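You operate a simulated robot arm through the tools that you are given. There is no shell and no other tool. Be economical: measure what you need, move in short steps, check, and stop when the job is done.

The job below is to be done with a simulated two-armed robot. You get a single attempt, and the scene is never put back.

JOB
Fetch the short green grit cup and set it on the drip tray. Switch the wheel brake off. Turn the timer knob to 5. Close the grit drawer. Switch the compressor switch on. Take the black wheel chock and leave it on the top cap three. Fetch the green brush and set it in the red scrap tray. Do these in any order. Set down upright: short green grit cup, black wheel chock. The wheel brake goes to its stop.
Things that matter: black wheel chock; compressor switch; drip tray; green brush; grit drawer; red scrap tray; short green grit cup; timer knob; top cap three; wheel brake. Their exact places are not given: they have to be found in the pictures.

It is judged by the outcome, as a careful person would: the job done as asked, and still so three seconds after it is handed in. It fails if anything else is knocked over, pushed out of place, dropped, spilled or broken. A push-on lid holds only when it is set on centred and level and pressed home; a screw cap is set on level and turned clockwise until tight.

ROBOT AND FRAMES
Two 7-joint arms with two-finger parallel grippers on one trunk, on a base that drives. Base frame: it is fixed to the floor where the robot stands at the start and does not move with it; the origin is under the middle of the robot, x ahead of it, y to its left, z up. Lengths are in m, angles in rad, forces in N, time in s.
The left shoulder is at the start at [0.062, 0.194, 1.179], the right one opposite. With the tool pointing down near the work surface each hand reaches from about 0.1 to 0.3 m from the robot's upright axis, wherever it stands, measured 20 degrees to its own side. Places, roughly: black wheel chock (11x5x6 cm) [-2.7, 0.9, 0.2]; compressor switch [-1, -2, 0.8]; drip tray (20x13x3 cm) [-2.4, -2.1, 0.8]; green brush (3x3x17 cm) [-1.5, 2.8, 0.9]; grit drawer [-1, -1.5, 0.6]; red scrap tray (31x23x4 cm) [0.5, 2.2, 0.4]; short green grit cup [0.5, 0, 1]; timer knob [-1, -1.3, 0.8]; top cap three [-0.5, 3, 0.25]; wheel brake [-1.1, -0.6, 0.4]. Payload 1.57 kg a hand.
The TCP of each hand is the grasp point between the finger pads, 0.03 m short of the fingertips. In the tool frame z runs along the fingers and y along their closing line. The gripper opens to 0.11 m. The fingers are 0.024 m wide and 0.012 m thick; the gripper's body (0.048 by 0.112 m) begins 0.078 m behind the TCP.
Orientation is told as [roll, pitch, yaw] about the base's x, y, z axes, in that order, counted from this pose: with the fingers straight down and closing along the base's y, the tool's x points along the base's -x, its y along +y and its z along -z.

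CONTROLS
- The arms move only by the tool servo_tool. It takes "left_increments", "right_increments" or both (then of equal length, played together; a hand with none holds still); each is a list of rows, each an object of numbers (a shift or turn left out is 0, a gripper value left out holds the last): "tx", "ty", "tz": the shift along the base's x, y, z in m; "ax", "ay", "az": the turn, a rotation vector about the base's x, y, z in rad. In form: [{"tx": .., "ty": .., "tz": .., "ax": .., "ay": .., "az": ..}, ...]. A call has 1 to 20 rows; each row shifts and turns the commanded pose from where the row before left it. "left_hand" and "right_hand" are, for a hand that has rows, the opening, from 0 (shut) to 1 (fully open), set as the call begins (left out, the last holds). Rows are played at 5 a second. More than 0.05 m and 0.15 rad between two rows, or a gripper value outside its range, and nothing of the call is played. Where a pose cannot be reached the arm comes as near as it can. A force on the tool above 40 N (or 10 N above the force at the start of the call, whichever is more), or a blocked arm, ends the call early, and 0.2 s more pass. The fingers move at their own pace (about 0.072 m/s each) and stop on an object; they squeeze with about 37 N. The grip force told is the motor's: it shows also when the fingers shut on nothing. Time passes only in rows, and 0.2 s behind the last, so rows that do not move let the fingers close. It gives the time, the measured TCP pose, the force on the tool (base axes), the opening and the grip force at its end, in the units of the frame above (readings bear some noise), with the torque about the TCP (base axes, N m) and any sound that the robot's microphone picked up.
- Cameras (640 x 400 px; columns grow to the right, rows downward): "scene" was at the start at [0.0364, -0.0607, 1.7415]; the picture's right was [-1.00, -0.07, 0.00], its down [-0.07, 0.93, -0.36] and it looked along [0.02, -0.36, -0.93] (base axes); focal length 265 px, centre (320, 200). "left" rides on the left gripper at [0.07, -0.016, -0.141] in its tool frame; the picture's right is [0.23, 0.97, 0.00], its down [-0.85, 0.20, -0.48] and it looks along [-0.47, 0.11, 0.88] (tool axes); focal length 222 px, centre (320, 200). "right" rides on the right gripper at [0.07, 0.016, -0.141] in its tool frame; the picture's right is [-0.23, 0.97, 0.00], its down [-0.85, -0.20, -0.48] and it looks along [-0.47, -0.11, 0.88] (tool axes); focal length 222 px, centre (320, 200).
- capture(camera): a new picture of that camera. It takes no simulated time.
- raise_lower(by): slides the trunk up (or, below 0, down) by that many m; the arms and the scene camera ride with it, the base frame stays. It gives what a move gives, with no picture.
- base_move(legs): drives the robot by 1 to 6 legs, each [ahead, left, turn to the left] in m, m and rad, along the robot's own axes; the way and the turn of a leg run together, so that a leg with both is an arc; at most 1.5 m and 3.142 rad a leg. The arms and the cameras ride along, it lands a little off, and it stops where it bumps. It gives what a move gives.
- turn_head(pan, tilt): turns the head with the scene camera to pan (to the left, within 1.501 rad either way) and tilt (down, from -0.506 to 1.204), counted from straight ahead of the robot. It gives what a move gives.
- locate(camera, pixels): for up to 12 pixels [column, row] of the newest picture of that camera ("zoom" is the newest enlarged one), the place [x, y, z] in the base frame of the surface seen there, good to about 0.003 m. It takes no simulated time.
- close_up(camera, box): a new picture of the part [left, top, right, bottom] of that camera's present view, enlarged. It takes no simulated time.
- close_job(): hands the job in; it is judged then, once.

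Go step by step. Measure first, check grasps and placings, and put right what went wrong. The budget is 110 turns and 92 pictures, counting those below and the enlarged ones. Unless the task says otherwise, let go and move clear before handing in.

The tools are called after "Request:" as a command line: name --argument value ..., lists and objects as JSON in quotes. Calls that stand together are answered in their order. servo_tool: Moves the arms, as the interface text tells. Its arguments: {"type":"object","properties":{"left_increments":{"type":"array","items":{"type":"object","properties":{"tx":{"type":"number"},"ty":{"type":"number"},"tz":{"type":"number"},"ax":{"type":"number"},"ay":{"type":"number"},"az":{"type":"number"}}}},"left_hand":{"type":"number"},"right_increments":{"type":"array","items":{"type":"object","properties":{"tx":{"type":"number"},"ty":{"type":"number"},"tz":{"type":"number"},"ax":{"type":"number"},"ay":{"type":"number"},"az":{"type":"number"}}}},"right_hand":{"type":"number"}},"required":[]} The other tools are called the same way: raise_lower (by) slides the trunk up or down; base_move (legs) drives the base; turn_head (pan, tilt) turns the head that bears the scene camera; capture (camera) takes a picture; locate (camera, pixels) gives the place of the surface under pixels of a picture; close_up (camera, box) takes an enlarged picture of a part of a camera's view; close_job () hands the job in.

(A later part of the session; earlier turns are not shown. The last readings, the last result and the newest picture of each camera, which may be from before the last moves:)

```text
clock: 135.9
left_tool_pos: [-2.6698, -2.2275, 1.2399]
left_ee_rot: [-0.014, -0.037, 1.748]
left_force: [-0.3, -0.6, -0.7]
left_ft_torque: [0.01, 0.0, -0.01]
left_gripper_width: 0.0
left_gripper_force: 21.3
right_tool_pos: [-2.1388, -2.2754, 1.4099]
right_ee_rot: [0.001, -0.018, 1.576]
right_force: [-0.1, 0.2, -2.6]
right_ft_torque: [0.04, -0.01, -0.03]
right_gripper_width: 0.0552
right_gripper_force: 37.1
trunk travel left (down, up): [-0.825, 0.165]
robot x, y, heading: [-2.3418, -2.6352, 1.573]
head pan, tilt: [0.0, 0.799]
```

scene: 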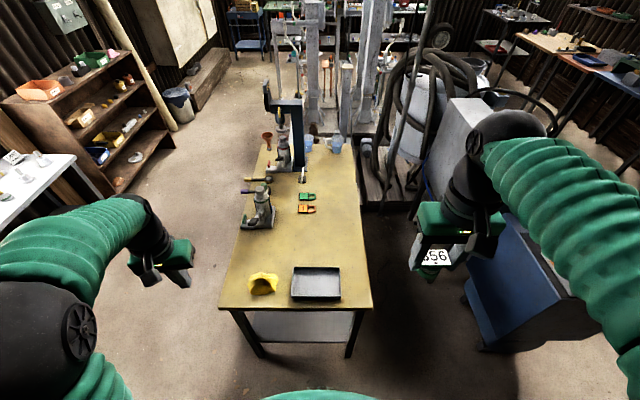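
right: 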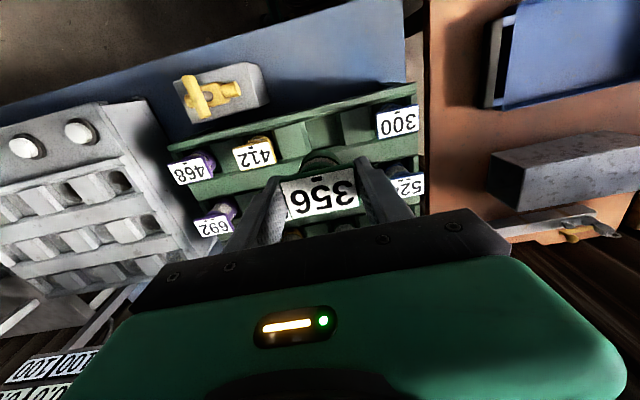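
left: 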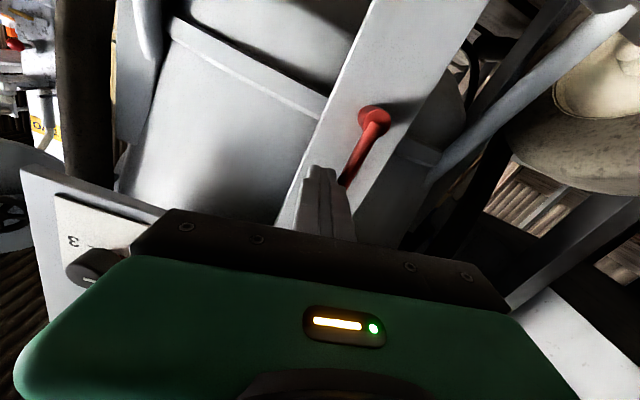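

Cup bottom is roughly 0.045–0.05 below the TCP. Lower the trunk, move over the tray centre, and descend.

Request:
raise_lower --by -0.2

Request:
servo_tool --right_increments '[{"tx": -0.04, "ty": 0.025}, {"tx": -0.04, "ty": 0.025}, {"tx": -0.04, "ty": 0.025}, {"tx": -0.04, "ty": 0.025}, {"tx": -0.03, "ty": 0.02}, {"tx": -0.029, "ty": 0.018}, {"tz": -0.05}, {"tz": -0.05}, {"tz": -0.05}, {"tz": -0.05}, {"tz": -0.05}, {"tz": -0.04}]'

Request:
capture --camera "scene"

```text
clock: 138.1
left_tool_pos: [-2.6688, -2.2209, 1.0373]
left_ee_rot: [-0.014, -0.029, 1.75]
left_force: [-0.1, -1.0, -0.2]
left_ft_torque: [-0.01, 0.05, 0.03]
left_gripper_width: 0.0
left_gripper_force: 21.3
right_tool_pos: [-2.1375, -2.2653, 1.2074]
right_ee_rot: [0.001, -0.011, 1.576]
right_force: [-0.4, -0.5, -2.5]
right_ft_torque: [-0.03, -0.01, 0.03]
right_gripper_width: 0.0554
right_gripper_force: 37.2
trunk travel left (down, up): [-0.625, 0.365]
robot x, y, heading: [-2.3383, -2.6384, 1.581]
head pan, tilt: [0.0, 0.799]
```

```text
clock: 140.7
left_tool_pos: [-2.6712, -2.2203, 1.0363]
left_ee_rot: [-0.016, -0.031, 1.749]
left_force: [0.7, 0.3, 0.4]
left_ft_torque: [-0.01, 0.03, 0.07]
left_gripper_width: 0.0
left_gripper_force: 21.2
right_tool_pos: [-2.3598, -2.1272, 0.9164]
right_ee_rot: [0.0, -0.012, 1.577]
right_force: [-0.9, -0.1, -1.9]
right_ft_torque: [0.0, 0.01, 0.0]
right_gripper_width: 0.0557
right_gripper_force: 37.6
trunk travel left (down, up): [-0.625, 0.365]
robot x, y, heading: [-2.3426, -2.6306, 1.578]
head pan, tilt: [0.0, 0.799]
```

```text
37 pictures are left
```

scene: 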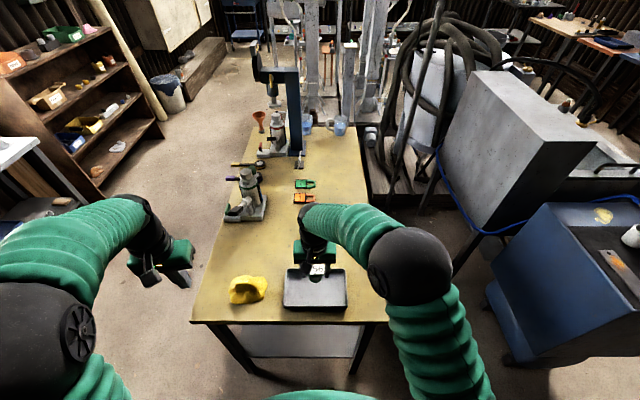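

Cup is over the tray. Ease down in small steps until contact.

Request:
servo_tool --right_increments '[{"ty": -0.008, "tz": -0.02}, {"tz": -0.02}, {"tz": -0.007}, {"tz": -0.005}]'

Request:
close_up --camera "scene" --box '[270, 250, 370, 320]'

```text
clock: 141.7
left_tool_pos: [-2.6698, -2.2212, 1.0363]
left_ee_rot: [-0.017, -0.028, 1.749]
left_force: [-0.6, 0.3, 0.0]
left_ft_torque: [0.02, -0.02, 0.02]
left_gripper_width: 0.0
left_gripper_force: 20.8
right_tool_pos: [-2.3572, -2.1368, 0.8652]
right_ee_rot: [0.001, -0.014, 1.576]
right_force: [-0.2, -0.3, -2.5]
right_ft_torque: [-0.03, 0.01, -0.01]
right_gripper_width: 0.0556
right_gripper_force: 37.2
trunk travel left (down, up): [-0.625, 0.365]
robot x, y, heading: [-2.3411, -2.633, 1.574]
head pan, tilt: [0.0, 0.799]
```

```text
5.71 times, centred on (320, 285) of scene
```

zoom: 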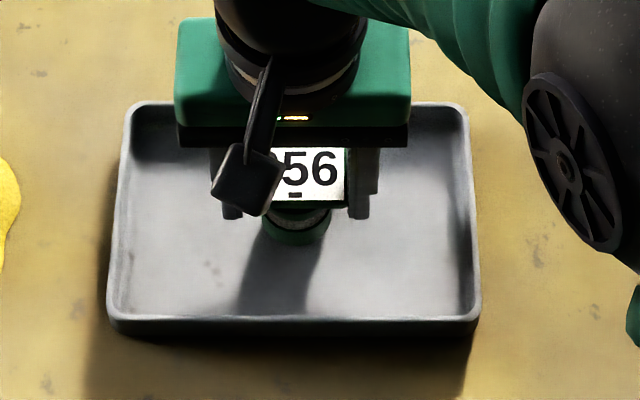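

Request:
servo_tool --right_increments '[{"tz": -0.004}, {"tz": -0.004}]'

Request:
servo_tool --right_increments '[{"tz": -0.003}, {"tz": -0.003}]'

```text
clock: 142.3
left_tool_pos: [-2.6687, -2.2222, 1.0379]
left_ee_rot: [-0.016, -0.031, 1.748]
left_force: [0.7, 0.2, 0.6]
left_ft_torque: [0.01, 0.01, -0.02]
left_gripper_width: 0.0001
left_gripper_force: 21.6
right_tool_pos: [-2.3581, -2.1371, 0.8593]
right_ee_rot: [0.002, -0.013, 1.577]
right_force: [0.5, 0.0, 4.2]
right_ft_torque: [-0.07, -0.07, -0.01]
right_gripper_width: 0.0554
right_gripper_force: 36.9
trunk travel left (down, up): [-0.625, 0.365]
robot x, y, heading: [-2.3393, -2.6375, 1.578]
head pan, tilt: [0.0, 0.799]
```

```text
clock: 142.9
left_tool_pos: [-2.6687, -2.2246, 1.0391]
left_ee_rot: [-0.016, -0.034, 1.749]
left_force: [-0.4, -0.6, -0.5]
left_ft_torque: [0.0, 0.0, 0.01]
left_gripper_width: 0.0002
left_gripper_force: 21.5
right_tool_pos: [-2.3576, -2.1383, 0.8557]
right_ee_rot: [0.004, -0.02, 1.576]
right_force: [2.2, 0.8, 36.2]
right_ft_torque: [0.11, 0.0, -0.14]
right_gripper_width: 0.0553
right_gripper_force: 37.0
trunk travel left (down, up): [-0.625, 0.365]
robot x, y, heading: [-2.3411, -2.6348, 1.576]
head pan, tilt: [0.0, 0.799]
```

Contact is firm (36 N). Ease up 4 mm, open, and lift off.

Request:
servo_tool --right_increments '[{"tz": 0.004}]'

Request:
servo_tool --right_increments '[{}, {}, {"tz": 0.03}, {"tz": 0.05}, {"tz": 0.05}, {"tz": 0.05}, {"tz": 0.05}]' --right_hand 0.75

Request:
servo_tool --right_increments '[{"tz": 0.04, "tx": 0.03}, {"tx": 0.04}, {"tx": 0.04, "ty": -0.03}, {"tx": 0.04, "ty": -0.03}, {"tx": 0.04, "ty": -0.03}]'

Request:
capture --camera "scene"

```text
clock: 143.3
left_tool_pos: [-2.6708, -2.2207, 1.0375]
left_ee_rot: [-0.017, -0.029, 1.748]
left_force: [-0.1, 0.4, -0.4]
left_ft_torque: [0.0, 0.0, 0.04]
left_gripper_width: 0.0001
left_gripper_force: 21.1
right_tool_pos: [-2.3579, -2.1374, 0.8552]
right_ee_rot: [0.0, -0.012, 1.575]
right_force: [-0.5, 5.6, 14.8]
right_ft_torque: [0.5, 0.22, -0.05]
right_gripper_width: 0.0553
right_gripper_force: 37.1
trunk travel left (down, up): [-0.625, 0.365]
robot x, y, heading: [-2.3442, -2.6361, 1.577]
head pan, tilt: [0.0, 0.799]
```

```text
clock: 144.9
left_tool_pos: [-2.6696, -2.2222, 1.0374]
left_ee_rot: [-0.015, -0.031, 1.75]
left_force: [-0.5, -0.2, 0.3]
left_ft_torque: [0.01, 0.01, -0.04]
left_gripper_width: 0.0
left_gripper_force: 21.4
right_tool_pos: [-2.358, -2.1391, 1.0871]
right_ee_rot: [0.001, -0.012, 1.576]
right_force: [-0.9, 0.6, -0.5]
right_ft_torque: [0.0, -0.01, 0.0]
right_gripper_width: 0.0828
right_gripper_force: 0.1
trunk travel left (down, up): [-0.625, 0.365]
robot x, y, heading: [-2.3401, -2.6334, 1.574]
head pan, tilt: [0.0, 0.799]
```

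```text
clock: 146.1
left_tool_pos: [-2.6682, -2.2233, 1.0382]
left_ee_rot: [-0.015, -0.031, 1.748]
left_force: [0.3, -0.9, -0.5]
left_ft_torque: [0.01, 0.01, -0.01]
left_gripper_width: 0.0
left_gripper_force: 21.7
right_tool_pos: [-2.1663, -2.2302, 1.126]
right_ee_rot: [0.001, -0.012, 1.578]
right_force: [0.0, -1.2, 0.9]
right_ft_torque: [0.01, -0.01, -0.04]
right_gripper_width: 0.0823
right_gripper_force: 0.0
trunk travel left (down, up): [-0.625, 0.365]
robot x, y, heading: [-2.3375, -2.6327, 1.577]
head pan, tilt: [0.0, 0.799]
```

```text
35 pictures are left
```

scene: 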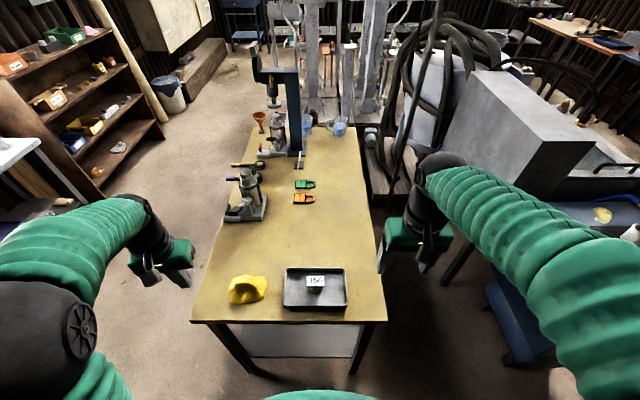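

Cup stands upright in the tray. Now map the way along the table's left side to the chock.

Request:
locate --camera "scene" --pixels '[[160, 138], [105, 200], [60, 190], [40, 140], [170, 110], [225, 75], [200, 330], [180, 240], [285, 60], [235, 218]]'

Request:
turn_head --pan 0.25 --tilt 0.4

Request:
capture --camera "scene"

```text
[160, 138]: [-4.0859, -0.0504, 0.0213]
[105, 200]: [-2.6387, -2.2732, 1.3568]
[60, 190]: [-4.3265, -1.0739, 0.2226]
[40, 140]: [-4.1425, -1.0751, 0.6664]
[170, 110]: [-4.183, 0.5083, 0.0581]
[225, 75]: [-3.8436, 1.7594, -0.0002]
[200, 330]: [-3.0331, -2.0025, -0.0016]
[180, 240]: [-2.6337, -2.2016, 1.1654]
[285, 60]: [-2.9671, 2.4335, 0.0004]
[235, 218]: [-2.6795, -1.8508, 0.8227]
```

```text
clock: 147.0
left_tool_pos: [-2.6689, -2.2208, 1.0367]
left_ee_rot: [-0.015, -0.031, 1.747]
left_force: [-1.0, 0.2, 0.1]
left_ft_torque: [-0.04, -0.03, 0.0]
left_gripper_width: 0.0001
left_gripper_force: 21.1
right_tool_pos: [-2.168, -2.2267, 1.125]
right_ee_rot: [0.002, -0.012, 1.576]
right_force: [-0.1, 1.3, 0.4]
right_ft_torque: [0.0, 0.01, 0.0]
right_gripper_width: 0.0823
right_gripper_force: 0.1
trunk travel left (down, up): [-0.625, 0.365]
robot x, y, heading: [-2.3418, -2.6373, 1.579]
head pan, tilt: [0.25, 0.4]
```

```text
34 pictures are left
```

scene: 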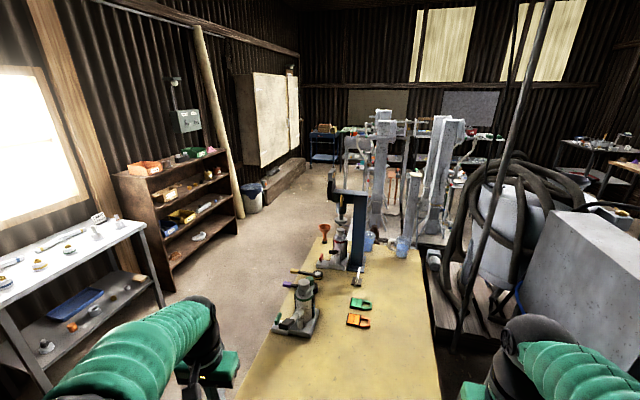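

Request:
locate --camera "scene" --pixels '[[145, 225], [163, 303], [50, 385], [175, 288], [243, 215], [340, 170], [390, 225], [320, 200], [115, 180]]'

```text
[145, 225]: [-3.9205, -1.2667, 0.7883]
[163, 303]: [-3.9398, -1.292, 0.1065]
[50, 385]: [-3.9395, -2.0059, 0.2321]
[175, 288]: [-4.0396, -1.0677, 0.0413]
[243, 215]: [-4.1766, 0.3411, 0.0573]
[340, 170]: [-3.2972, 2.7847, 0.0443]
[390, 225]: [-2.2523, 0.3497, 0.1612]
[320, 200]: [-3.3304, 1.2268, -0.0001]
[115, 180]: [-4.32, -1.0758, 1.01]
```

Corridor x −3.94…−2.72. Back off, strafe to x≈−3.3 and go ahead to y≈0.2, then look toward the chock.

Request:
base_move --legs '[[-0.1, 0, 0], [0, 0.97, 0], [1.45, 0, 0], [1.4, 0, 0]]'

Request:
turn_head --pan -0.75 --tilt 0.8

Request:
capture --camera "scene"

```text
clock: 166.1
left_tool_pos: [-3.6796, 0.5138, 1.0372]
left_ee_rot: [-0.014, -0.03, 1.757]
left_force: [0.6, -0.3, -0.1]
left_ft_torque: [-0.02, -0.02, -0.02]
left_gripper_width: 0.0
left_gripper_force: 21.4
right_tool_pos: [-3.1778, 0.509, 1.1259]
right_ee_rot: [0.002, -0.012, 1.583]
right_force: [-0.8, 0.2, 0.3]
right_ft_torque: [0.01, 0.0, 0.01]
right_gripper_width: 0.0824
right_gripper_force: 0.1
trunk travel left (down, up): [-0.625, 0.365]
robot x, y, heading: [-3.3519, 0.1047, 1.58]
head pan, tilt: [0.25, 0.4]
```

```text
clock: 167.4
left_tool_pos: [-3.6798, 0.5127, 1.037]
left_ee_rot: [-0.014, -0.03, 1.757]
left_force: [0.1, 0.3, 0.0]
left_ft_torque: [-0.02, -0.01, -0.01]
left_gripper_width: 0.0
left_gripper_force: 21.4
right_tool_pos: [-3.1776, 0.5095, 1.126]
right_ee_rot: [0.002, -0.013, 1.583]
right_force: [0.3, 0.0, 0.2]
right_ft_torque: [-0.01, 0.0, 0.02]
right_gripper_width: 0.0826
right_gripper_force: 0.1
trunk travel left (down, up): [-0.625, 0.365]
robot x, y, heading: [-3.3531, 0.1007, 1.588]
head pan, tilt: [-0.75, 0.799]
```

```text
33 pictures are left
```

scene: 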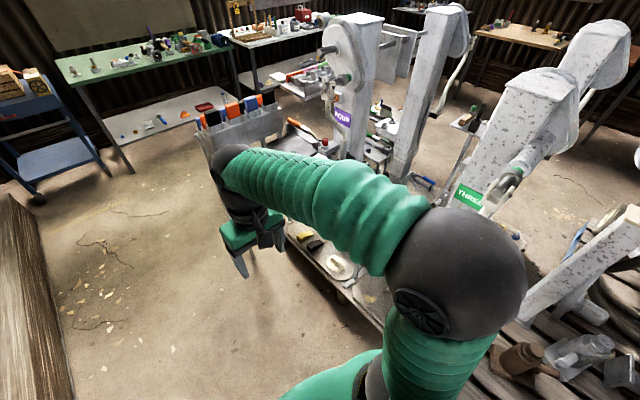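

A dark item near (315,245) on the deck may be the chock; enlarge.

Request:
close_up --camera "scene" --box '[275, 210, 375, 280]'

Request:
locate --camera "zoom" --pixels '[[180, 185], [260, 225], [400, 290], [120, 165]]'

```text
5.71 times, centred on (325, 245) of scene
```

zoom: 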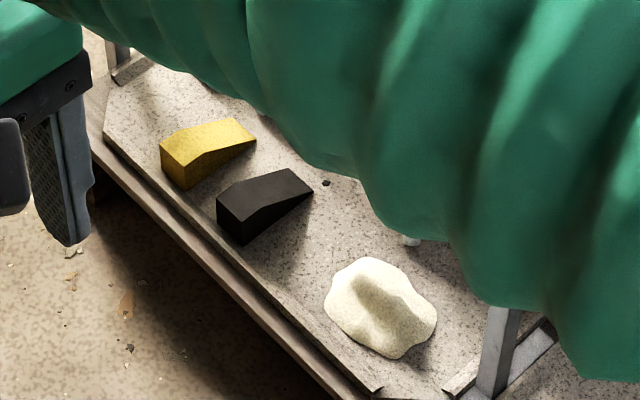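

```text
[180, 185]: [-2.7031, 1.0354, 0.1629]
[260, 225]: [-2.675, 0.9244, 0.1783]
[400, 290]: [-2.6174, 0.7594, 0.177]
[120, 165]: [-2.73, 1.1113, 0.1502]
```

The black wedge is at about (−2.67, 0.93) on the deck (z≈0.15), long axis roughly along x. Turn to face it and step alongside.

Request:
base_move --legs '[[0, 0, -1.588], [0, 1.02, 0], [0.2, 0, 0]]'

Request:
servo_tool --right_increments '[{"ty": -0.03}, {"ty": -0.03}, {}]' --right_hand 1.0

Request:
turn_head --pan -0.2 --tilt 0.95

Request:
capture --camera "scene"

```text
clock: 175.2
left_tool_pos: [-2.9523, 1.2359, 1.0391]
left_ee_rot: [-0.027, -0.023, 0.177]
left_force: [0.9, -0.2, -0.2]
left_ft_torque: [-0.02, 0.01, -0.02]
left_gripper_width: 0.0
left_gripper_force: 20.9
right_tool_pos: [-2.9546, 0.7435, 1.1258]
right_ee_rot: [0.002, -0.014, 0.013]
right_force: [0.0, 0.5, 0.7]
right_ft_torque: [-0.03, -0.04, -0.02]
right_gripper_width: 0.0824
right_gripper_force: 0.1
trunk travel left (down, up): [-0.625, 0.365]
robot x, y, heading: [-3.3591, 0.9174, 0.017]
head pan, tilt: [-0.75, 0.799]
stopped in leg 2: the force on the tool passed its limit at 74 N (the readings are from after the stop); the commanded pose is now the measured one
```

```text
clock: 176.0
left_tool_pos: [-2.9531, 1.24, 1.0373]
left_ee_rot: [-0.035, -0.023, 0.177]
left_force: [-0.9, -10.1, 5.0]
left_ft_torque: [-0.06, -0.02, -0.1]
left_gripper_width: 0.0002
left_gripper_force: 21.4
right_tool_pos: [-2.9537, 0.6881, 1.1272]
right_ee_rot: [0.0, -0.014, 0.014]
right_force: [0.7, -0.1, -0.1]
right_ft_torque: [0.01, -0.01, -0.03]
right_gripper_width: 0.1101
right_gripper_force: 0.2
trunk travel left (down, up): [-0.625, 0.365]
robot x, y, heading: [-3.3562, 0.9189, 0.016]
head pan, tilt: [-0.75, 0.799]
```

```text
clock: 177.0
left_tool_pos: [-2.9507, 1.2383, 1.0378]
left_ee_rot: [-0.028, -0.02, 0.178]
left_force: [0.1, 0.2, -0.4]
left_ft_torque: [0.01, 0.0, 0.03]
left_gripper_width: 0.0
left_gripper_force: 21.2
right_tool_pos: [-2.9535, 0.6864, 1.1253]
right_ee_rot: [0.002, -0.014, 0.013]
right_force: [0.3, 0.4, 0.6]
right_ft_torque: [0.0, 0.02, -0.01]
right_gripper_width: 0.1101
right_gripper_force: 0.1
trunk travel left (down, up): [-0.625, 0.365]
robot x, y, heading: [-3.3594, 0.9153, 0.007]
head pan, tilt: [-0.201, 0.949]
```

```text
31 pictures are left
```

scene: 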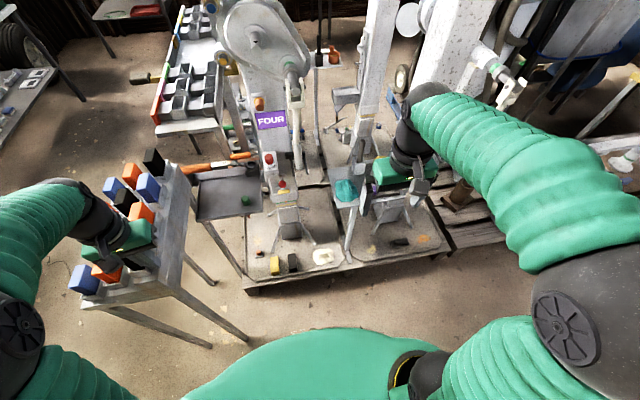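

The left hand bumped a stand of coloured blocks at about (−2.95, 1.25). Check it closely for any disturbance.

Request:
close_up --camera "scene" --box '[50, 130, 250, 330]'

Request:
locate --camera "zoom" --pixels '[[110, 245], [160, 220], [90, 285], [190, 150], [240, 130], [200, 200], [230, 210], [260, 290], [120, 320], [175, 245], [200, 255]]'

```text
2.00 times, centred on (150, 230) of scene
```

zoom: 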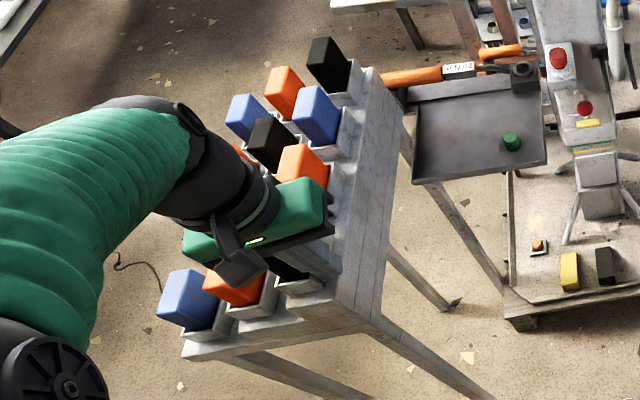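

```text
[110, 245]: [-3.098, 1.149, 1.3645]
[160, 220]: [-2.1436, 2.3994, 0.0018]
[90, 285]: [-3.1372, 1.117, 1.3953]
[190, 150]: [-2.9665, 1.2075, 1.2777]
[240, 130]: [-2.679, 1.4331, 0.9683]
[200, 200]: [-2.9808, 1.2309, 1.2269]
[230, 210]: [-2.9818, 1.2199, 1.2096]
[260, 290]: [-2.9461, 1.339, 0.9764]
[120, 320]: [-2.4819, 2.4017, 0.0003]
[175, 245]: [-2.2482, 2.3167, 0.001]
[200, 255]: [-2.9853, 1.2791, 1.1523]
```

Raise the left hand straight up, then back the base away, and recheck the blocks.

Request:
servo_tool --left_increments '[{"ty": -0.015}, {"tz": 0.05}, {"tz": 0.05}, {"tz": 0.05}, {"tz": 0.03, "ty": -0.03}, {"ty": -0.04}, {"ty": -0.04}]'

Request:
close_up --camera "scene" --box '[50, 130, 250, 330]'

```text
clock: 178.6
left_tool_pos: [-2.9505, 1.1112, 1.2177]
left_ee_rot: [-0.028, -0.021, 0.179]
left_force: [0.1, 0.6, 0.2]
left_ft_torque: [0.03, -0.01, 0.01]
left_gripper_width: 0.0001
left_gripper_force: 21.0
right_tool_pos: [-2.9536, 0.684, 1.1265]
right_ee_rot: [0.004, -0.012, 0.015]
right_force: [0.2, 0.2, -0.1]
right_ft_torque: [0.02, 0.01, 0.02]
right_gripper_width: 0.1101
right_gripper_force: 0.0
trunk travel left (down, up): [-0.625, 0.365]
robot x, y, heading: [-3.3594, 0.9189, 0.016]
head pan, tilt: [-0.201, 0.949]
```

```text
2.00 times, centred on (150, 230) of scene
```

zoom: 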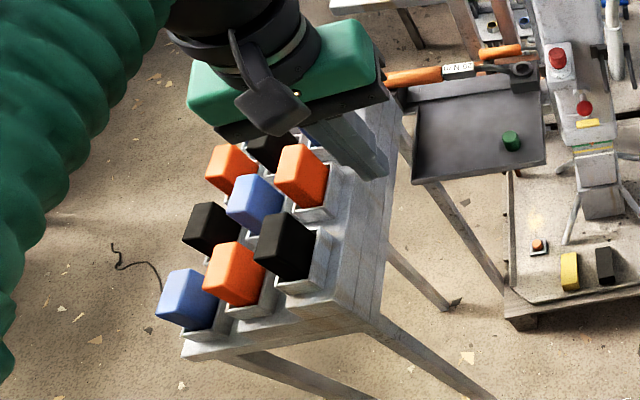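

All blocks are still in their sockets. Shift the base right 0.3 m so the left hand lines up with the chock, then measure the chock precisely.

Request:
base_move --legs '[[0, -0.3, 0], [0.2, 0, 0]]'

Request:
turn_head --pan 0.3 --tilt 1.1

Request:
capture --camera "scene"

```text
clock: 181.9
left_tool_pos: [-2.7447, 0.8107, 1.2209]
left_ee_rot: [-0.025, -0.023, 0.177]
left_force: [-0.3, -0.2, 0.1]
left_ft_torque: [0.09, -0.01, 0.01]
left_gripper_width: 0.0001
left_gripper_force: 21.8
right_tool_pos: [-2.7476, 0.3825, 1.1256]
right_ee_rot: [0.007, -0.016, 0.013]
right_force: [-0.4, -0.9, 0.4]
right_ft_torque: [0.07, -0.03, 0.0]
right_gripper_width: 0.1101
right_gripper_force: 0.1
trunk travel left (down, up): [-0.625, 0.365]
robot x, y, heading: [-3.1522, 0.6165, 0.013]
head pan, tilt: [-0.201, 0.949]
```

```text
clock: 182.8
left_tool_pos: [-2.7422, 0.8149, 1.2176]
left_ee_rot: [-0.03, -0.021, 0.178]
left_force: [0.4, 0.3, -0.1]
left_ft_torque: [-0.01, -0.01, 0.04]
left_gripper_width: 0.0
left_gripper_force: 21.9
right_tool_pos: [-2.7454, 0.3889, 1.1246]
right_ee_rot: [0.003, -0.012, 0.013]
right_force: [0.1, -0.5, 0.5]
right_ft_torque: [0.01, 0.0, 0.02]
right_gripper_width: 0.1097
right_gripper_force: 0.0
trunk travel left (down, up): [-0.625, 0.365]
robot x, y, heading: [-3.1503, 0.6168, 0.015]
head pan, tilt: [0.3, 1.1]
```

```text
28 pictures are left
```

scene: 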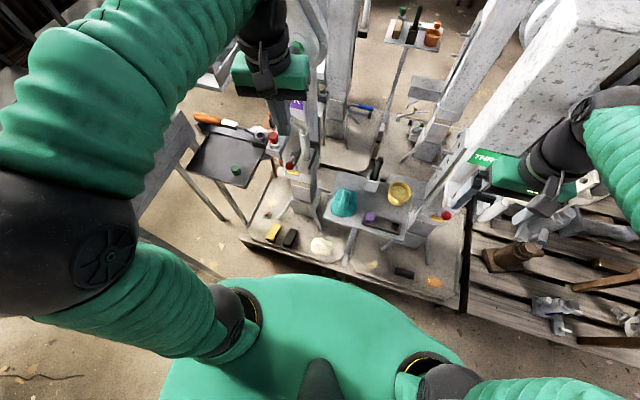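

Request:
close_up --camera "scene" --box '[250, 205, 330, 255]'

Request:
locate --camera "zoom" --pixels '[[265, 265], [330, 195], [375, 205], [310, 285], [265, 285], [340, 230], [220, 250], [290, 225], [300, 260], [380, 230]]'

Request:
locate --camera "scene" --pixels '[[262, 160], [245, 188], [300, 170], [325, 205], [270, 135], [262, 95]]'

```text
8.00 times, centred on (290, 230) of scene
```

zoom: 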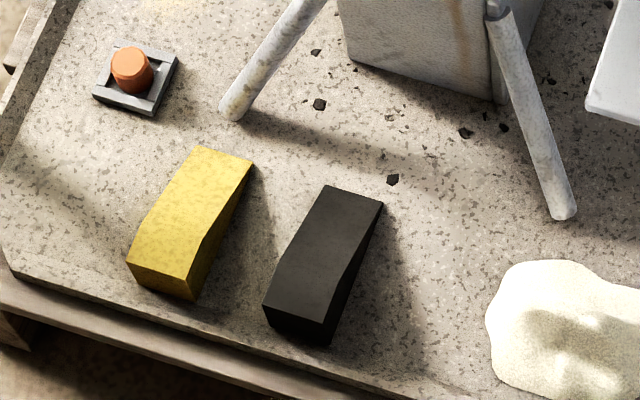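

```text
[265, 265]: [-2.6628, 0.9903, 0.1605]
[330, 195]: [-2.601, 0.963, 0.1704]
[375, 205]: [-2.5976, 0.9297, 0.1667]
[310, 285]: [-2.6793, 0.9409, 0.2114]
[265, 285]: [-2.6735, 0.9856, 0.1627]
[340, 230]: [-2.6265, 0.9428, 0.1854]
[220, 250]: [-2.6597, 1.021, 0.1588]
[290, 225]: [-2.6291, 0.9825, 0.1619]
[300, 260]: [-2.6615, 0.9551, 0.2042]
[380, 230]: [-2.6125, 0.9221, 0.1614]
```

```text
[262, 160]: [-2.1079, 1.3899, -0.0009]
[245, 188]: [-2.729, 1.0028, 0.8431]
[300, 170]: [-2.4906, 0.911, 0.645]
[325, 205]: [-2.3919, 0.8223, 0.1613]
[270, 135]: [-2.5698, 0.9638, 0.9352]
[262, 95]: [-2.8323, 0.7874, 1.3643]
```

Chock axis is y≈0.943, x −2.70 (tall, z 0.215) to −2.60, nearly along x. I'll retract both hands, square the left wrist, and lower the trunk.

Request:
servo_tool --left_increments '[{"tx": -0.03, "az": -0.04}, {"tx": -0.03, "az": -0.04}, {"tx": -0.03, "az": -0.05}, {"tx": -0.03, "ay": 0.02, "ax": 0.03}, {"tx": -0.02}]' --right_increments '[{"tx": -0.03}, {"tx": -0.03}, {"tx": -0.03}, {"tx": -0.03}, {"tx": -0.03}]' --left_hand 0.75

Request:
raise_lower --by -0.35

Request:
raise_lower --by -0.25

Request:
capture --camera "left"

```text
clock: 184.0
left_tool_pos: [-2.8407, 0.8158, 1.2046]
left_ee_rot: [0.0, 0.001, 0.046]
left_force: [0.2, -0.5, 0.0]
left_ft_torque: [0.03, 0.0, 0.03]
left_gripper_width: 0.0824
left_gripper_force: 0.0
left hand out of reach, approached as far as the arm can: row 4, 5
right_tool_pos: [-2.8432, 0.3888, 1.1254]
right_ee_rot: [0.001, -0.011, 0.014]
right_force: [0.2, 0.7, 0.2]
right_ft_torque: [-0.01, 0.0, -0.02]
right_gripper_width: 0.1101
right_gripper_force: 0.0
right hand out of reach, approached as far as the arm can: row 4, 5
trunk travel left (down, up): [-0.625, 0.365]
robot x, y, heading: [-3.1555, 0.621, 0.013]
head pan, tilt: [0.3, 1.1]
```

```text
clock: 187.4
left_tool_pos: [-2.843, 0.815, 0.8558]
left_ee_rot: [0.001, -0.003, 0.046]
left_force: [0.5, 0.2, -0.1]
left_ft_torque: [-0.05, -0.01, -0.02]
left_gripper_width: 0.0828
left_gripper_force: 0.0
right_tool_pos: [-2.8462, 0.3882, 0.7758]
right_ee_rot: [0.001, -0.012, 0.014]
right_force: [0.6, 0.0, -0.7]
right_ft_torque: [0.01, 0.04, 0.0]
right_gripper_width: 0.1102
right_gripper_force: 0.0
trunk travel left (down, up): [-0.275, 0.715]
robot x, y, heading: [-3.1518, 0.6194, 0.017]
head pan, tilt: [0.3, 1.1]
```

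```text
clock: 190.0
left_tool_pos: [-2.8424, 0.8158, 0.6047]
left_ee_rot: [0.0, -0.004, 0.047]
left_force: [0.4, -0.2, 0.1]
left_ft_torque: [0.02, 0.0, 0.01]
left_gripper_width: 0.0825
left_gripper_force: 0.1
right_tool_pos: [-2.8463, 0.3883, 0.5262]
right_ee_rot: [0.002, -0.011, 0.012]
right_force: [-0.6, 0.8, 0.5]
right_ft_torque: [-0.01, 0.02, 0.0]
right_gripper_width: 0.1103
right_gripper_force: 0.0
trunk travel left (down, up): [-0.025, 0.965]
robot x, y, heading: [-3.1528, 0.622, 0.012]
head pan, tilt: [0.3, 1.1]
```

```text
26 pictures are left
```

left: 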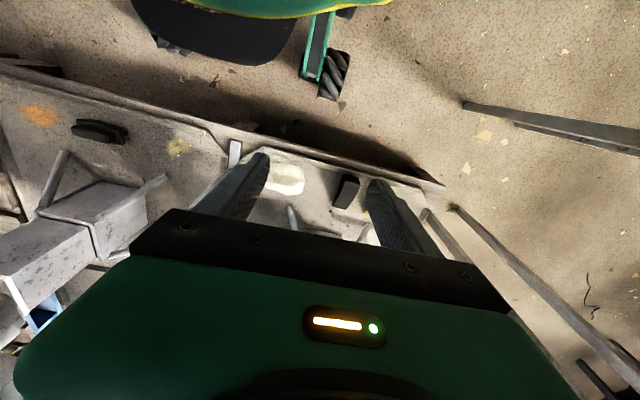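

Chock visible at (347,190) between the fingers' view. Check the thin legs nearby before descending.

Request:
locate --camera "left" --pixels '[[347, 190], [428, 215], [450, 238], [455, 208], [500, 235], [363, 232], [292, 215], [340, 232], [235, 150], [470, 260]]'

```text
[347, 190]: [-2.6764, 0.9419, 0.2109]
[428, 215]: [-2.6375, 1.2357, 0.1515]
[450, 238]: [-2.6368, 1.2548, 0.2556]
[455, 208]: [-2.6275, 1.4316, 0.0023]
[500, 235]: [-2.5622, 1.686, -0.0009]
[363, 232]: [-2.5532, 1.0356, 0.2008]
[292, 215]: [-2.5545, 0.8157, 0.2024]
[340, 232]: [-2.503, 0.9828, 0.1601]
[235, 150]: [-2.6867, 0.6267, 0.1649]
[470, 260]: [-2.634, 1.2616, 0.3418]
```

Clear. Move over the chock and descend to z≈0.23, then finish and grip.

Request:
servo_tool --left_increments '[{"tx": 0.03, "ty": 0.025, "tz": -0.02}, {"tx": 0.03, "ty": 0.025, "tz": -0.03}, {"tx": 0.03, "ty": 0.025, "tz": -0.03}, {"tx": 0.03, "ty": 0.025, "tz": -0.03}, {"tx": 0.03, "ty": 0.027, "tz": -0.03}, {"tx": 0.027, "tz": -0.04}, {"tz": -0.05}, {"tz": -0.05}, {"tz": -0.05}, {"tz": -0.02}]'

Request:
capture --camera "left"

```text
refused: row 5 steps farther than a row can; nothing moved
```

```text
25 pictures are left
```

left: 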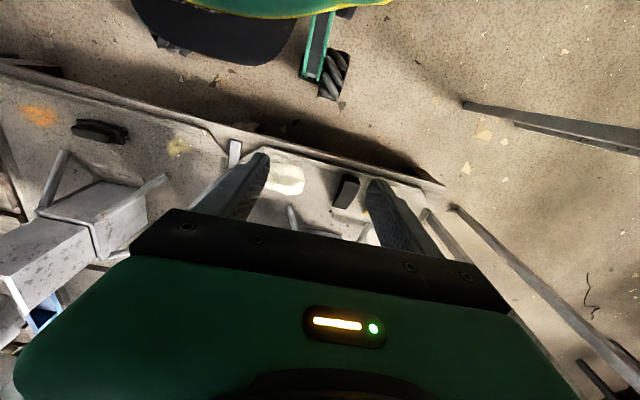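

Request:
servo_tool --left_increments '[{"tx": 0.03, "ty": 0.025, "tz": -0.02}, {"tx": 0.03, "ty": 0.025, "tz": -0.03}, {"tx": 0.03, "ty": 0.025, "tz": -0.03}, {"tx": 0.03, "ty": 0.025, "tz": -0.03}, {"tx": 0.03, "ty": 0.027, "tz": -0.02}, {"tx": 0.027, "tz": -0.04}, {"tz": -0.05}, {"tz": -0.05}, {"tz": -0.05}, {"tz": -0.03}]'

Request:
capture --camera "left"

```text
clock: 192.2
left_tool_pos: [-2.6649, 0.9453, 0.2547]
left_ee_rot: [0.0, -0.003, 0.048]
left_force: [0.1, -0.3, -0.1]
left_ft_torque: [0.02, 0.02, -0.03]
left_gripper_width: 0.0824
left_gripper_force: 0.0
right_tool_pos: [-2.8454, 0.3883, 0.5258]
right_ee_rot: [0.001, -0.011, 0.011]
right_force: [0.4, 0.4, -0.9]
right_ft_torque: [0.0, -0.01, -0.01]
right_gripper_width: 0.11
right_gripper_force: 0.0
trunk travel left (down, up): [-0.025, 0.965]
robot x, y, heading: [-3.1551, 0.6234, 0.012]
head pan, tilt: [0.3, 1.1]
```

```text
24 pictures are left
```

left: 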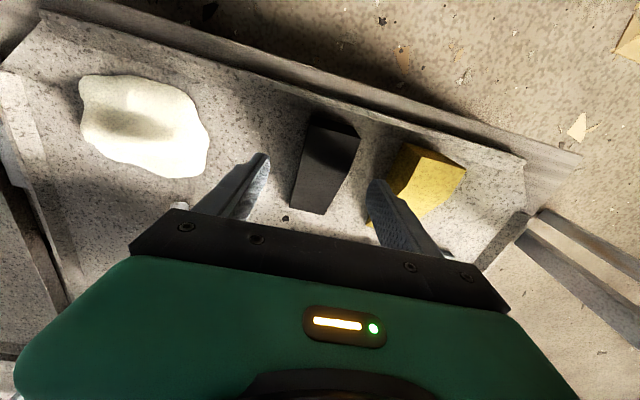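

Aligned with the chock; narrow the opening slightly to clear the yellow one, descend and grip.

Request:
servo_tool --left_increments '[{}, {"tz": -0.025}, {"tz": -0.025}, {"tz": -0.005}]' --left_hand 0.62

Request:
servo_tool --left_increments '[{}, {}, {}]' --left_hand 0

Request:
servo_tool --left_increments '[{"tz": 0.02}, {"tz": 0.04}, {"tz": 0.05}, {"tz": 0.05}]'

Request:
capture --camera "left"

```text
clock: 193.2
left_tool_pos: [-2.6648, 0.944, 0.1999]
left_ee_rot: [-0.001, -0.003, 0.047]
left_force: [0.3, 0.3, -1.1]
left_ft_torque: [0.01, -0.02, -0.01]
left_gripper_width: 0.0684
left_gripper_force: 0.0
right_tool_pos: [-2.846, 0.3882, 0.5259]
right_ee_rot: [0.002, -0.012, 0.012]
right_force: [0.0, -0.5, -0.1]
right_ft_torque: [-0.01, -0.01, 0.01]
right_gripper_width: 0.1099
right_gripper_force: 0.0
trunk travel left (down, up): [-0.025, 0.965]
robot x, y, heading: [-3.1545, 0.6253, 0.015]
head pan, tilt: [0.3, 1.1]
```

```text
clock: 194.0
left_tool_pos: [-2.6649, 0.9426, 0.2004]
left_ee_rot: [-0.001, -0.004, 0.045]
left_force: [-0.1, 1.1, -0.1]
left_ft_torque: [0.01, -0.09, 0.08]
left_gripper_width: 0.0447
left_gripper_force: 36.8
right_tool_pos: [-2.8458, 0.3897, 0.5263]
right_ee_rot: [0.001, -0.012, 0.012]
right_force: [0.4, 0.4, 0.2]
right_ft_torque: [0.0, 0.0, 0.02]
right_gripper_width: 0.1102
right_gripper_force: 0.0
trunk travel left (down, up): [-0.025, 0.965]
robot x, y, heading: [-3.1504, 0.6208, 0.014]
head pan, tilt: [0.3, 1.1]
```

```text
clock: 195.0
left_tool_pos: [-2.6652, 0.9431, 0.3592]
left_ee_rot: [0.0, -0.002, 0.047]
left_force: [0.4, -0.9, -2.2]
left_ft_torque: [-0.01, -0.04, 0.06]
left_gripper_width: 0.0447
left_gripper_force: 37.2
right_tool_pos: [-2.8452, 0.389, 0.5256]
right_ee_rot: [0.003, -0.011, 0.012]
right_force: [0.4, 0.7, -0.8]
right_ft_torque: [0.02, 0.03, 0.0]
right_gripper_width: 0.1099
right_gripper_force: 0.1
trunk travel left (down, up): [-0.025, 0.965]
robot x, y, heading: [-3.1576, 0.6193, 0.01]
head pan, tilt: [0.3, 1.1]
```

```text
23 pictures are left
```

left: 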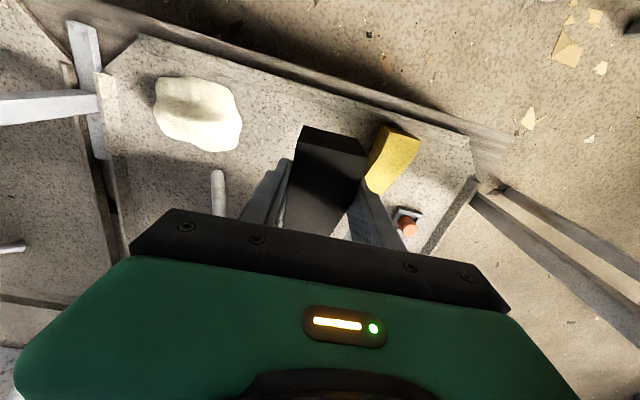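

Chock is held (bottom 0.039 below TCP). Retract upward/back, reverse, raise trunk, and turn to face +y to inspect the passage.

Request:
servo_tool --left_increments '[{"tz": 0.04, "tx": -0.02}, {"tz": 0.04, "tx": -0.03}, {"tz": 0.03, "tx": -0.03, "ty": -0.02}, {"tz": 0.03, "tx": -0.03, "ty": -0.02}, {"tz": 0.03, "tx": -0.03, "ty": -0.02}, {"ty": -0.04}]'

Request:
base_move --legs '[[-0.3, 0, 0]]'

Request:
raise_lower --by 0.4

Request:
raise_lower --by 0.4

Request:
base_move --legs '[[0, 0, 1.555]]'

Request:
turn_head --pan 0 --tilt 0.75

Request:
capture --camera "scene"

```text
clock: 196.4
left_tool_pos: [-2.8076, 0.8422, 0.5292]
left_ee_rot: [0.001, -0.001, 0.046]
left_force: [-0.5, -0.5, -1.7]
left_ft_torque: [0.02, -0.01, -0.02]
left_gripper_width: 0.0446
left_gripper_force: 37.2
right_tool_pos: [-2.8467, 0.3873, 0.5261]
right_ee_rot: [0.002, -0.012, 0.013]
right_force: [-0.3, -0.3, 0.2]
right_ft_torque: [0.0, 0.01, 0.0]
right_gripper_width: 0.11
right_gripper_force: 0.0
trunk travel left (down, up): [-0.025, 0.965]
robot x, y, heading: [-3.1542, 0.6203, 0.016]
head pan, tilt: [0.3, 1.1]
```

```text
clock: 198.4
left_tool_pos: [-3.1059, 0.8399, 0.528]
left_ee_rot: [0.001, -0.005, 0.047]
left_force: [0.4, 0.3, -1.3]
left_ft_torque: [-0.04, 0.02, 0.02]
left_gripper_width: 0.0444
left_gripper_force: 36.9
right_tool_pos: [-3.1464, 0.3853, 0.5251]
right_ee_rot: [0.002, -0.013, 0.012]
right_force: [0.8, 0.6, -0.3]
right_ft_torque: [-0.03, 0.03, -0.02]
right_gripper_width: 0.11
right_gripper_force: 0.1
trunk travel left (down, up): [-0.025, 0.965]
robot x, y, heading: [-3.4527, 0.6118, 0.013]
head pan, tilt: [0.3, 1.1]
```

```text
clock: 202.3
left_tool_pos: [-3.1048, 0.8387, 0.9289]
left_ee_rot: [0.001, -0.001, 0.044]
left_force: [-0.2, 0.8, -1.8]
left_ft_torque: [0.01, 0.0, 0.0]
left_gripper_width: 0.0447
left_gripper_force: 36.7
right_tool_pos: [-3.1463, 0.3845, 0.9255]
right_ee_rot: [0.002, -0.011, 0.013]
right_force: [0.9, 0.1, 0.4]
right_ft_torque: [-0.01, 0.03, 0.04]
right_gripper_width: 0.1101
right_gripper_force: 0.0
trunk travel left (down, up): [-0.425, 0.565]
robot x, y, heading: [-3.455, 0.6178, 0.007]
head pan, tilt: [0.3, 1.1]
```

```text
clock: 206.1
left_tool_pos: [-3.1035, 0.84, 1.3279]
left_ee_rot: [0.002, -0.001, 0.043]
left_force: [-0.2, 0.8, -3.0]
left_ft_torque: [-0.03, 0.02, 0.0]
left_gripper_width: 0.0448
left_gripper_force: 37.5
right_tool_pos: [-3.1458, 0.3843, 1.3249]
right_ee_rot: [0.002, -0.013, 0.012]
right_force: [0.0, -0.7, -0.1]
right_ft_torque: [0.0, -0.02, 0.01]
right_gripper_width: 0.1102
right_gripper_force: 0.1
trunk travel left (down, up): [-0.825, 0.165]
robot x, y, heading: [-3.4509, 0.6135, 0.01]
head pan, tilt: [0.3, 1.1]
```

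```text
clock: 210.3
left_tool_pos: [-3.667, 0.9698, 1.3292]
left_ee_rot: [-0.001, -0.001, 1.59]
left_force: [0.3, -0.3, -1.6]
left_ft_torque: [0.0, 0.02, 0.02]
left_gripper_width: 0.0443
left_gripper_force: 37.2
right_tool_pos: [-3.2127, 0.918, 1.3256]
right_ee_rot: [0.002, -0.014, 1.558]
right_force: [0.1, -0.2, 0.8]
right_ft_torque: [0.03, 0.01, -0.03]
right_gripper_width: 0.1101
right_gripper_force: 0.0
trunk travel left (down, up): [-0.825, 0.165]
robot x, y, heading: [-3.4527, 0.6176, 1.558]
head pan, tilt: [0.3, 1.1]
```

```text
clock: 211.1
left_tool_pos: [-3.6675, 0.9704, 1.3288]
left_ee_rot: [-0.001, -0.001, 1.592]
left_force: [-0.4, -0.3, -1.0]
left_ft_torque: [0.02, 0.03, 0.0]
left_gripper_width: 0.0446
left_gripper_force: 36.8
right_tool_pos: [-3.2134, 0.9175, 1.3249]
right_ee_rot: [0.003, -0.012, 1.558]
right_force: [0.1, -0.1, 0.2]
right_ft_torque: [-0.01, -0.04, -0.01]
right_gripper_width: 0.1101
right_gripper_force: 0.0
trunk travel left (down, up): [-0.825, 0.165]
robot x, y, heading: [-3.4485, 0.6178, 1.557]
head pan, tilt: [0.0, 0.75]
```

```text
22 pictures are left
```

scene: 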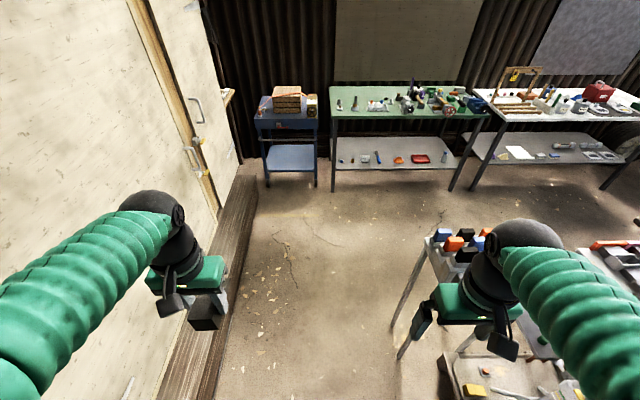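

Request:
locate --camera "scene" --pixels '[[240, 260], [225, 330], [400, 355], [393, 322], [430, 235], [335, 188], [450, 188], [350, 150], [600, 155], [478, 188], [600, 187], [330, 115]]'

Request:
close_up --camera "scene" --box '[320, 60, 640, 200]'

```text
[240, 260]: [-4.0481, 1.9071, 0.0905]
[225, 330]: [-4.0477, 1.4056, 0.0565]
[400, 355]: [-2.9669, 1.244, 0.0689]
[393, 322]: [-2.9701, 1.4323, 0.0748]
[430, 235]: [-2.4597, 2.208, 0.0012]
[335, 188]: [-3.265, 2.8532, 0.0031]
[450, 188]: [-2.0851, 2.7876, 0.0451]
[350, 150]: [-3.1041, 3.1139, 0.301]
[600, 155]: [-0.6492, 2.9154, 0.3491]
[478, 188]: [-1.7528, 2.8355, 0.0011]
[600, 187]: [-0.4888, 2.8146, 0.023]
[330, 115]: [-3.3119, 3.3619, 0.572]
```

```text
2.00 times, centred on (480, 130) of scene
```

zoom: 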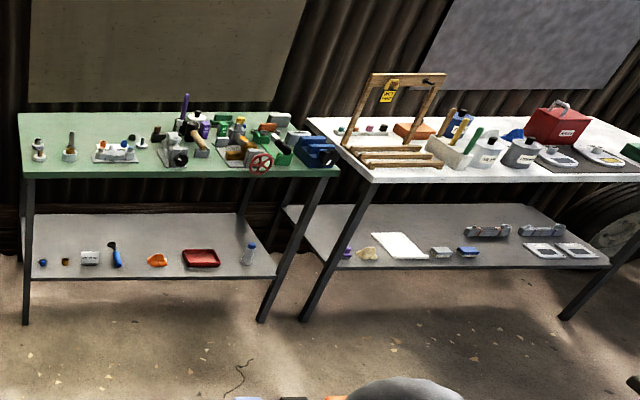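

Gap is 1.08 m wide, fine. Benches front at y≈2.8; white bench holds the green brush and its shelf the caps. Drive to (−1.4, 2.1).

Request:
base_move --legs '[[1.5, 0, 0.013], [0, -1.05, 0], [0, -1.05, 0]]'

Request:
turn_head --pan -0.3 --tilt 0.75

Request:
capture --camera "scene"

```text
clock: 228.6
left_tool_pos: [-1.5642, 2.4596, 1.3281]
left_ee_rot: [0.0, 0.0, 1.6]
left_force: [0.4, -0.3, -1.2]
left_ft_torque: [-0.02, -0.01, -0.02]
left_gripper_width: 0.0444
left_gripper_force: 37.4
right_tool_pos: [-1.1102, 2.4127, 1.3275]
right_ee_rot: [0.0, -0.014, 1.567]
right_force: [-0.4, 0.2, 0.6]
right_ft_torque: [-0.02, -0.04, -0.02]
right_gripper_width: 0.1102
right_gripper_force: 0.1
trunk travel left (down, up): [-0.825, 0.165]
robot x, y, heading: [-1.346, 2.1098, 1.568]
head pan, tilt: [0.0, 0.75]
```

```text
clock: 229.4
left_tool_pos: [-1.5624, 2.4609, 1.3288]
left_ee_rot: [0.002, -0.001, 1.601]
left_force: [-0.2, 0.6, -0.6]
left_ft_torque: [-0.02, 0.01, -0.01]
left_gripper_width: 0.0445
left_gripper_force: 36.6
right_tool_pos: [-1.1084, 2.4126, 1.325]
right_ee_rot: [0.001, -0.011, 1.569]
right_force: [-0.2, 0.4, 0.1]
right_ft_torque: [-0.01, -0.01, -0.01]
right_gripper_width: 0.1102
right_gripper_force: 0.0
trunk travel left (down, up): [-0.825, 0.165]
robot x, y, heading: [-1.3397, 2.1084, 1.566]
head pan, tilt: [-0.3, 0.75]
```

```text
20 pictures are left
```

scene: 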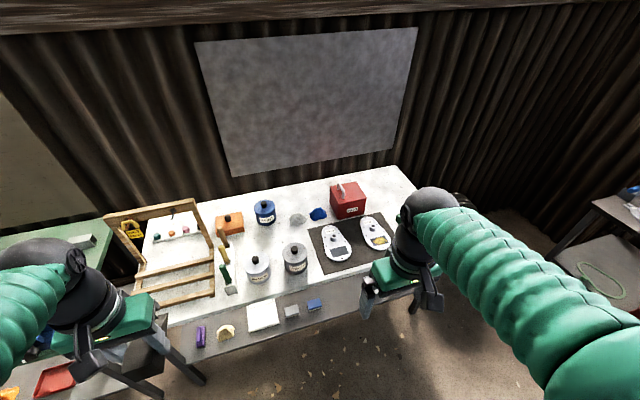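

Brushes appear at (225,250–290); enlarge.

Request:
close_up --camera "scene" --box '[185, 205, 345, 305]'

Request:
locate --camera "zoom" --pixels '[[150, 235], [163, 275], [180, 340], [160, 300], [145, 195], [150, 270], [175, 305], [215, 300], [80, 300], [120, 300], [170, 320], [105, 250]]'

```text
4.00 times, centred on (265, 255) of scene
```

zoom: 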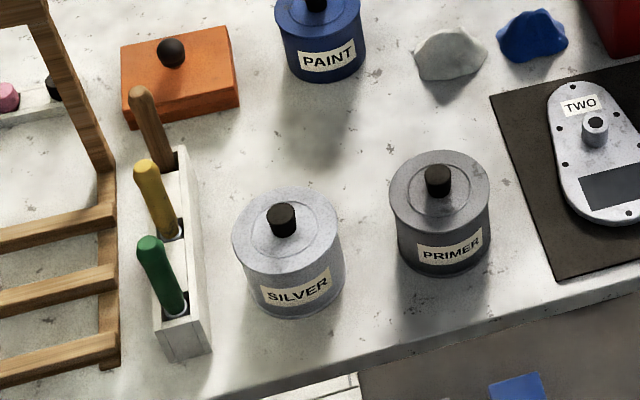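

```text
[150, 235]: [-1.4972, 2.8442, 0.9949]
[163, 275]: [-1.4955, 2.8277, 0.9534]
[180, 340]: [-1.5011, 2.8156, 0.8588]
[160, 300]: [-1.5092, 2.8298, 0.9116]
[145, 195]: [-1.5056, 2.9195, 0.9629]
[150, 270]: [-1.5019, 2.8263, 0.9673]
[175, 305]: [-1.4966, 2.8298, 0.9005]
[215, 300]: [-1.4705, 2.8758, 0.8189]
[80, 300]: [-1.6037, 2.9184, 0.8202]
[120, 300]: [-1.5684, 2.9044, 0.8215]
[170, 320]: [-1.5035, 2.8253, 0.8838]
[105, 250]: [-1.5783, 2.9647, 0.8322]
```

Green brush handle is upright at (−1.497, 2.833), top z≈0.995, in the stand. Shift the base so the free right hand can take it.

Request:
base_move --legs '[[0, 0.2, 0], [0.2, 0, 0]]'

Request:
raise_lower --by -0.08

Request:
servo_tool --right_increments '[{"tx": -0.03, "ty": 0.02}, {"tx": -0.04, "ty": 0.03}, {"tx": -0.04, "ty": 0.03}]' --right_hand 0.5

```text
clock: 232.1
left_tool_pos: [-1.7691, 2.6537, 1.3292]
left_ee_rot: [-0.006, -0.004, 1.601]
left_force: [-1.0, -0.2, -0.9]
left_ft_torque: [0.05, 0.03, 0.03]
left_gripper_width: 0.0444
left_gripper_force: 37.2
right_tool_pos: [-1.3128, 2.6071, 1.328]
right_ee_rot: [-0.003, -0.016, 1.569]
right_force: [0.7, 0.2, -0.1]
right_ft_torque: [0.05, -0.01, 0.0]
right_gripper_width: 0.1099
right_gripper_force: 0.1
trunk travel left (down, up): [-0.825, 0.165]
robot x, y, heading: [-1.5454, 2.3076, 1.569]
head pan, tilt: [-0.3, 0.75]
```

```text
clock: 233.3
left_tool_pos: [-1.7637, 2.6584, 1.2488]
left_ee_rot: [0.0, -0.002, 1.604]
left_force: [0.4, 0.4, -0.3]
left_ft_torque: [0.0, -0.04, 0.04]
left_gripper_width: 0.0448
left_gripper_force: 37.4
right_tool_pos: [-1.3068, 2.6126, 1.246]
right_ee_rot: [0.002, -0.012, 1.57]
right_force: [-0.4, 0.4, -0.2]
right_ft_torque: [0.02, -0.02, 0.0]
right_gripper_width: 0.1101
right_gripper_force: 0.1
trunk travel left (down, up): [-0.745, 0.245]
robot x, y, heading: [-1.5446, 2.3111, 1.568]
head pan, tilt: [-0.3, 0.75]
```

```text
clock: 234.1
left_tool_pos: [-1.7641, 2.66, 1.2474]
left_ee_rot: [-0.002, -0.001, 1.605]
left_force: [0.2, 0.0, -1.6]
left_ft_torque: [-0.03, -0.04, -0.01]
left_gripper_width: 0.0445
left_gripper_force: 36.8
right_tool_pos: [-1.4219, 2.6938, 1.2455]
right_ee_rot: [0.0, -0.011, 1.569]
right_force: [-1.3, -0.1, 0.1]
right_ft_torque: [-0.03, 0.0, 0.03]
right_gripper_width: 0.0552
right_gripper_force: 0.0
trunk travel left (down, up): [-0.745, 0.245]
robot x, y, heading: [-1.5456, 2.3046, 1.57]
head pan, tilt: [-0.3, 0.75]
```

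Request:
servo_tool --right_increments '[{"tx": -0.025, "ty": 0.04}, {"tx": -0.025, "ty": 0.04}, {"tx": -0.026, "ty": 0.04}, {"ty": 0.018, "tz": -0.04}, {"tz": -0.05}, {"tz": -0.05}, {"tz": -0.03}]'

Request:
capture --camera "right"

```text
clock: 235.7
left_tool_pos: [-1.7635, 2.6588, 1.2478]
left_ee_rot: [0.0, -0.002, 1.601]
left_force: [-0.6, 0.0, -2.1]
left_ft_torque: [0.01, 0.0, -0.01]
left_gripper_width: 0.0447
left_gripper_force: 37.1
right_tool_pos: [-1.4959, 2.8302, 1.0741]
right_ee_rot: [0.0, -0.013, 1.569]
right_force: [-0.3, 0.6, 0.6]
right_ft_torque: [-0.02, 0.03, 0.02]
right_gripper_width: 0.0552
right_gripper_force: 0.0
trunk travel left (down, up): [-0.745, 0.245]
robot x, y, heading: [-1.5468, 2.3071, 1.569]
head pan, tilt: [-0.3, 0.75]
```

```text
18 pictures are left
```

right: 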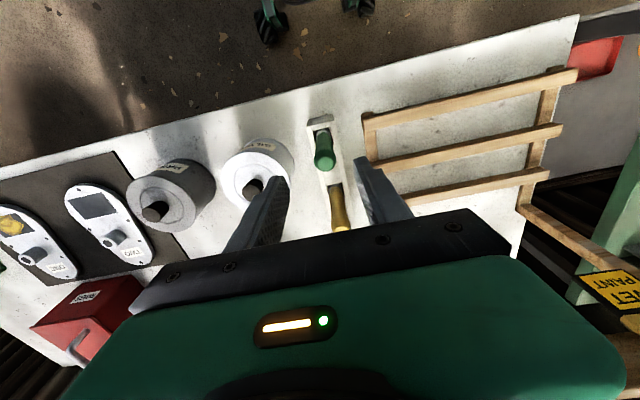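

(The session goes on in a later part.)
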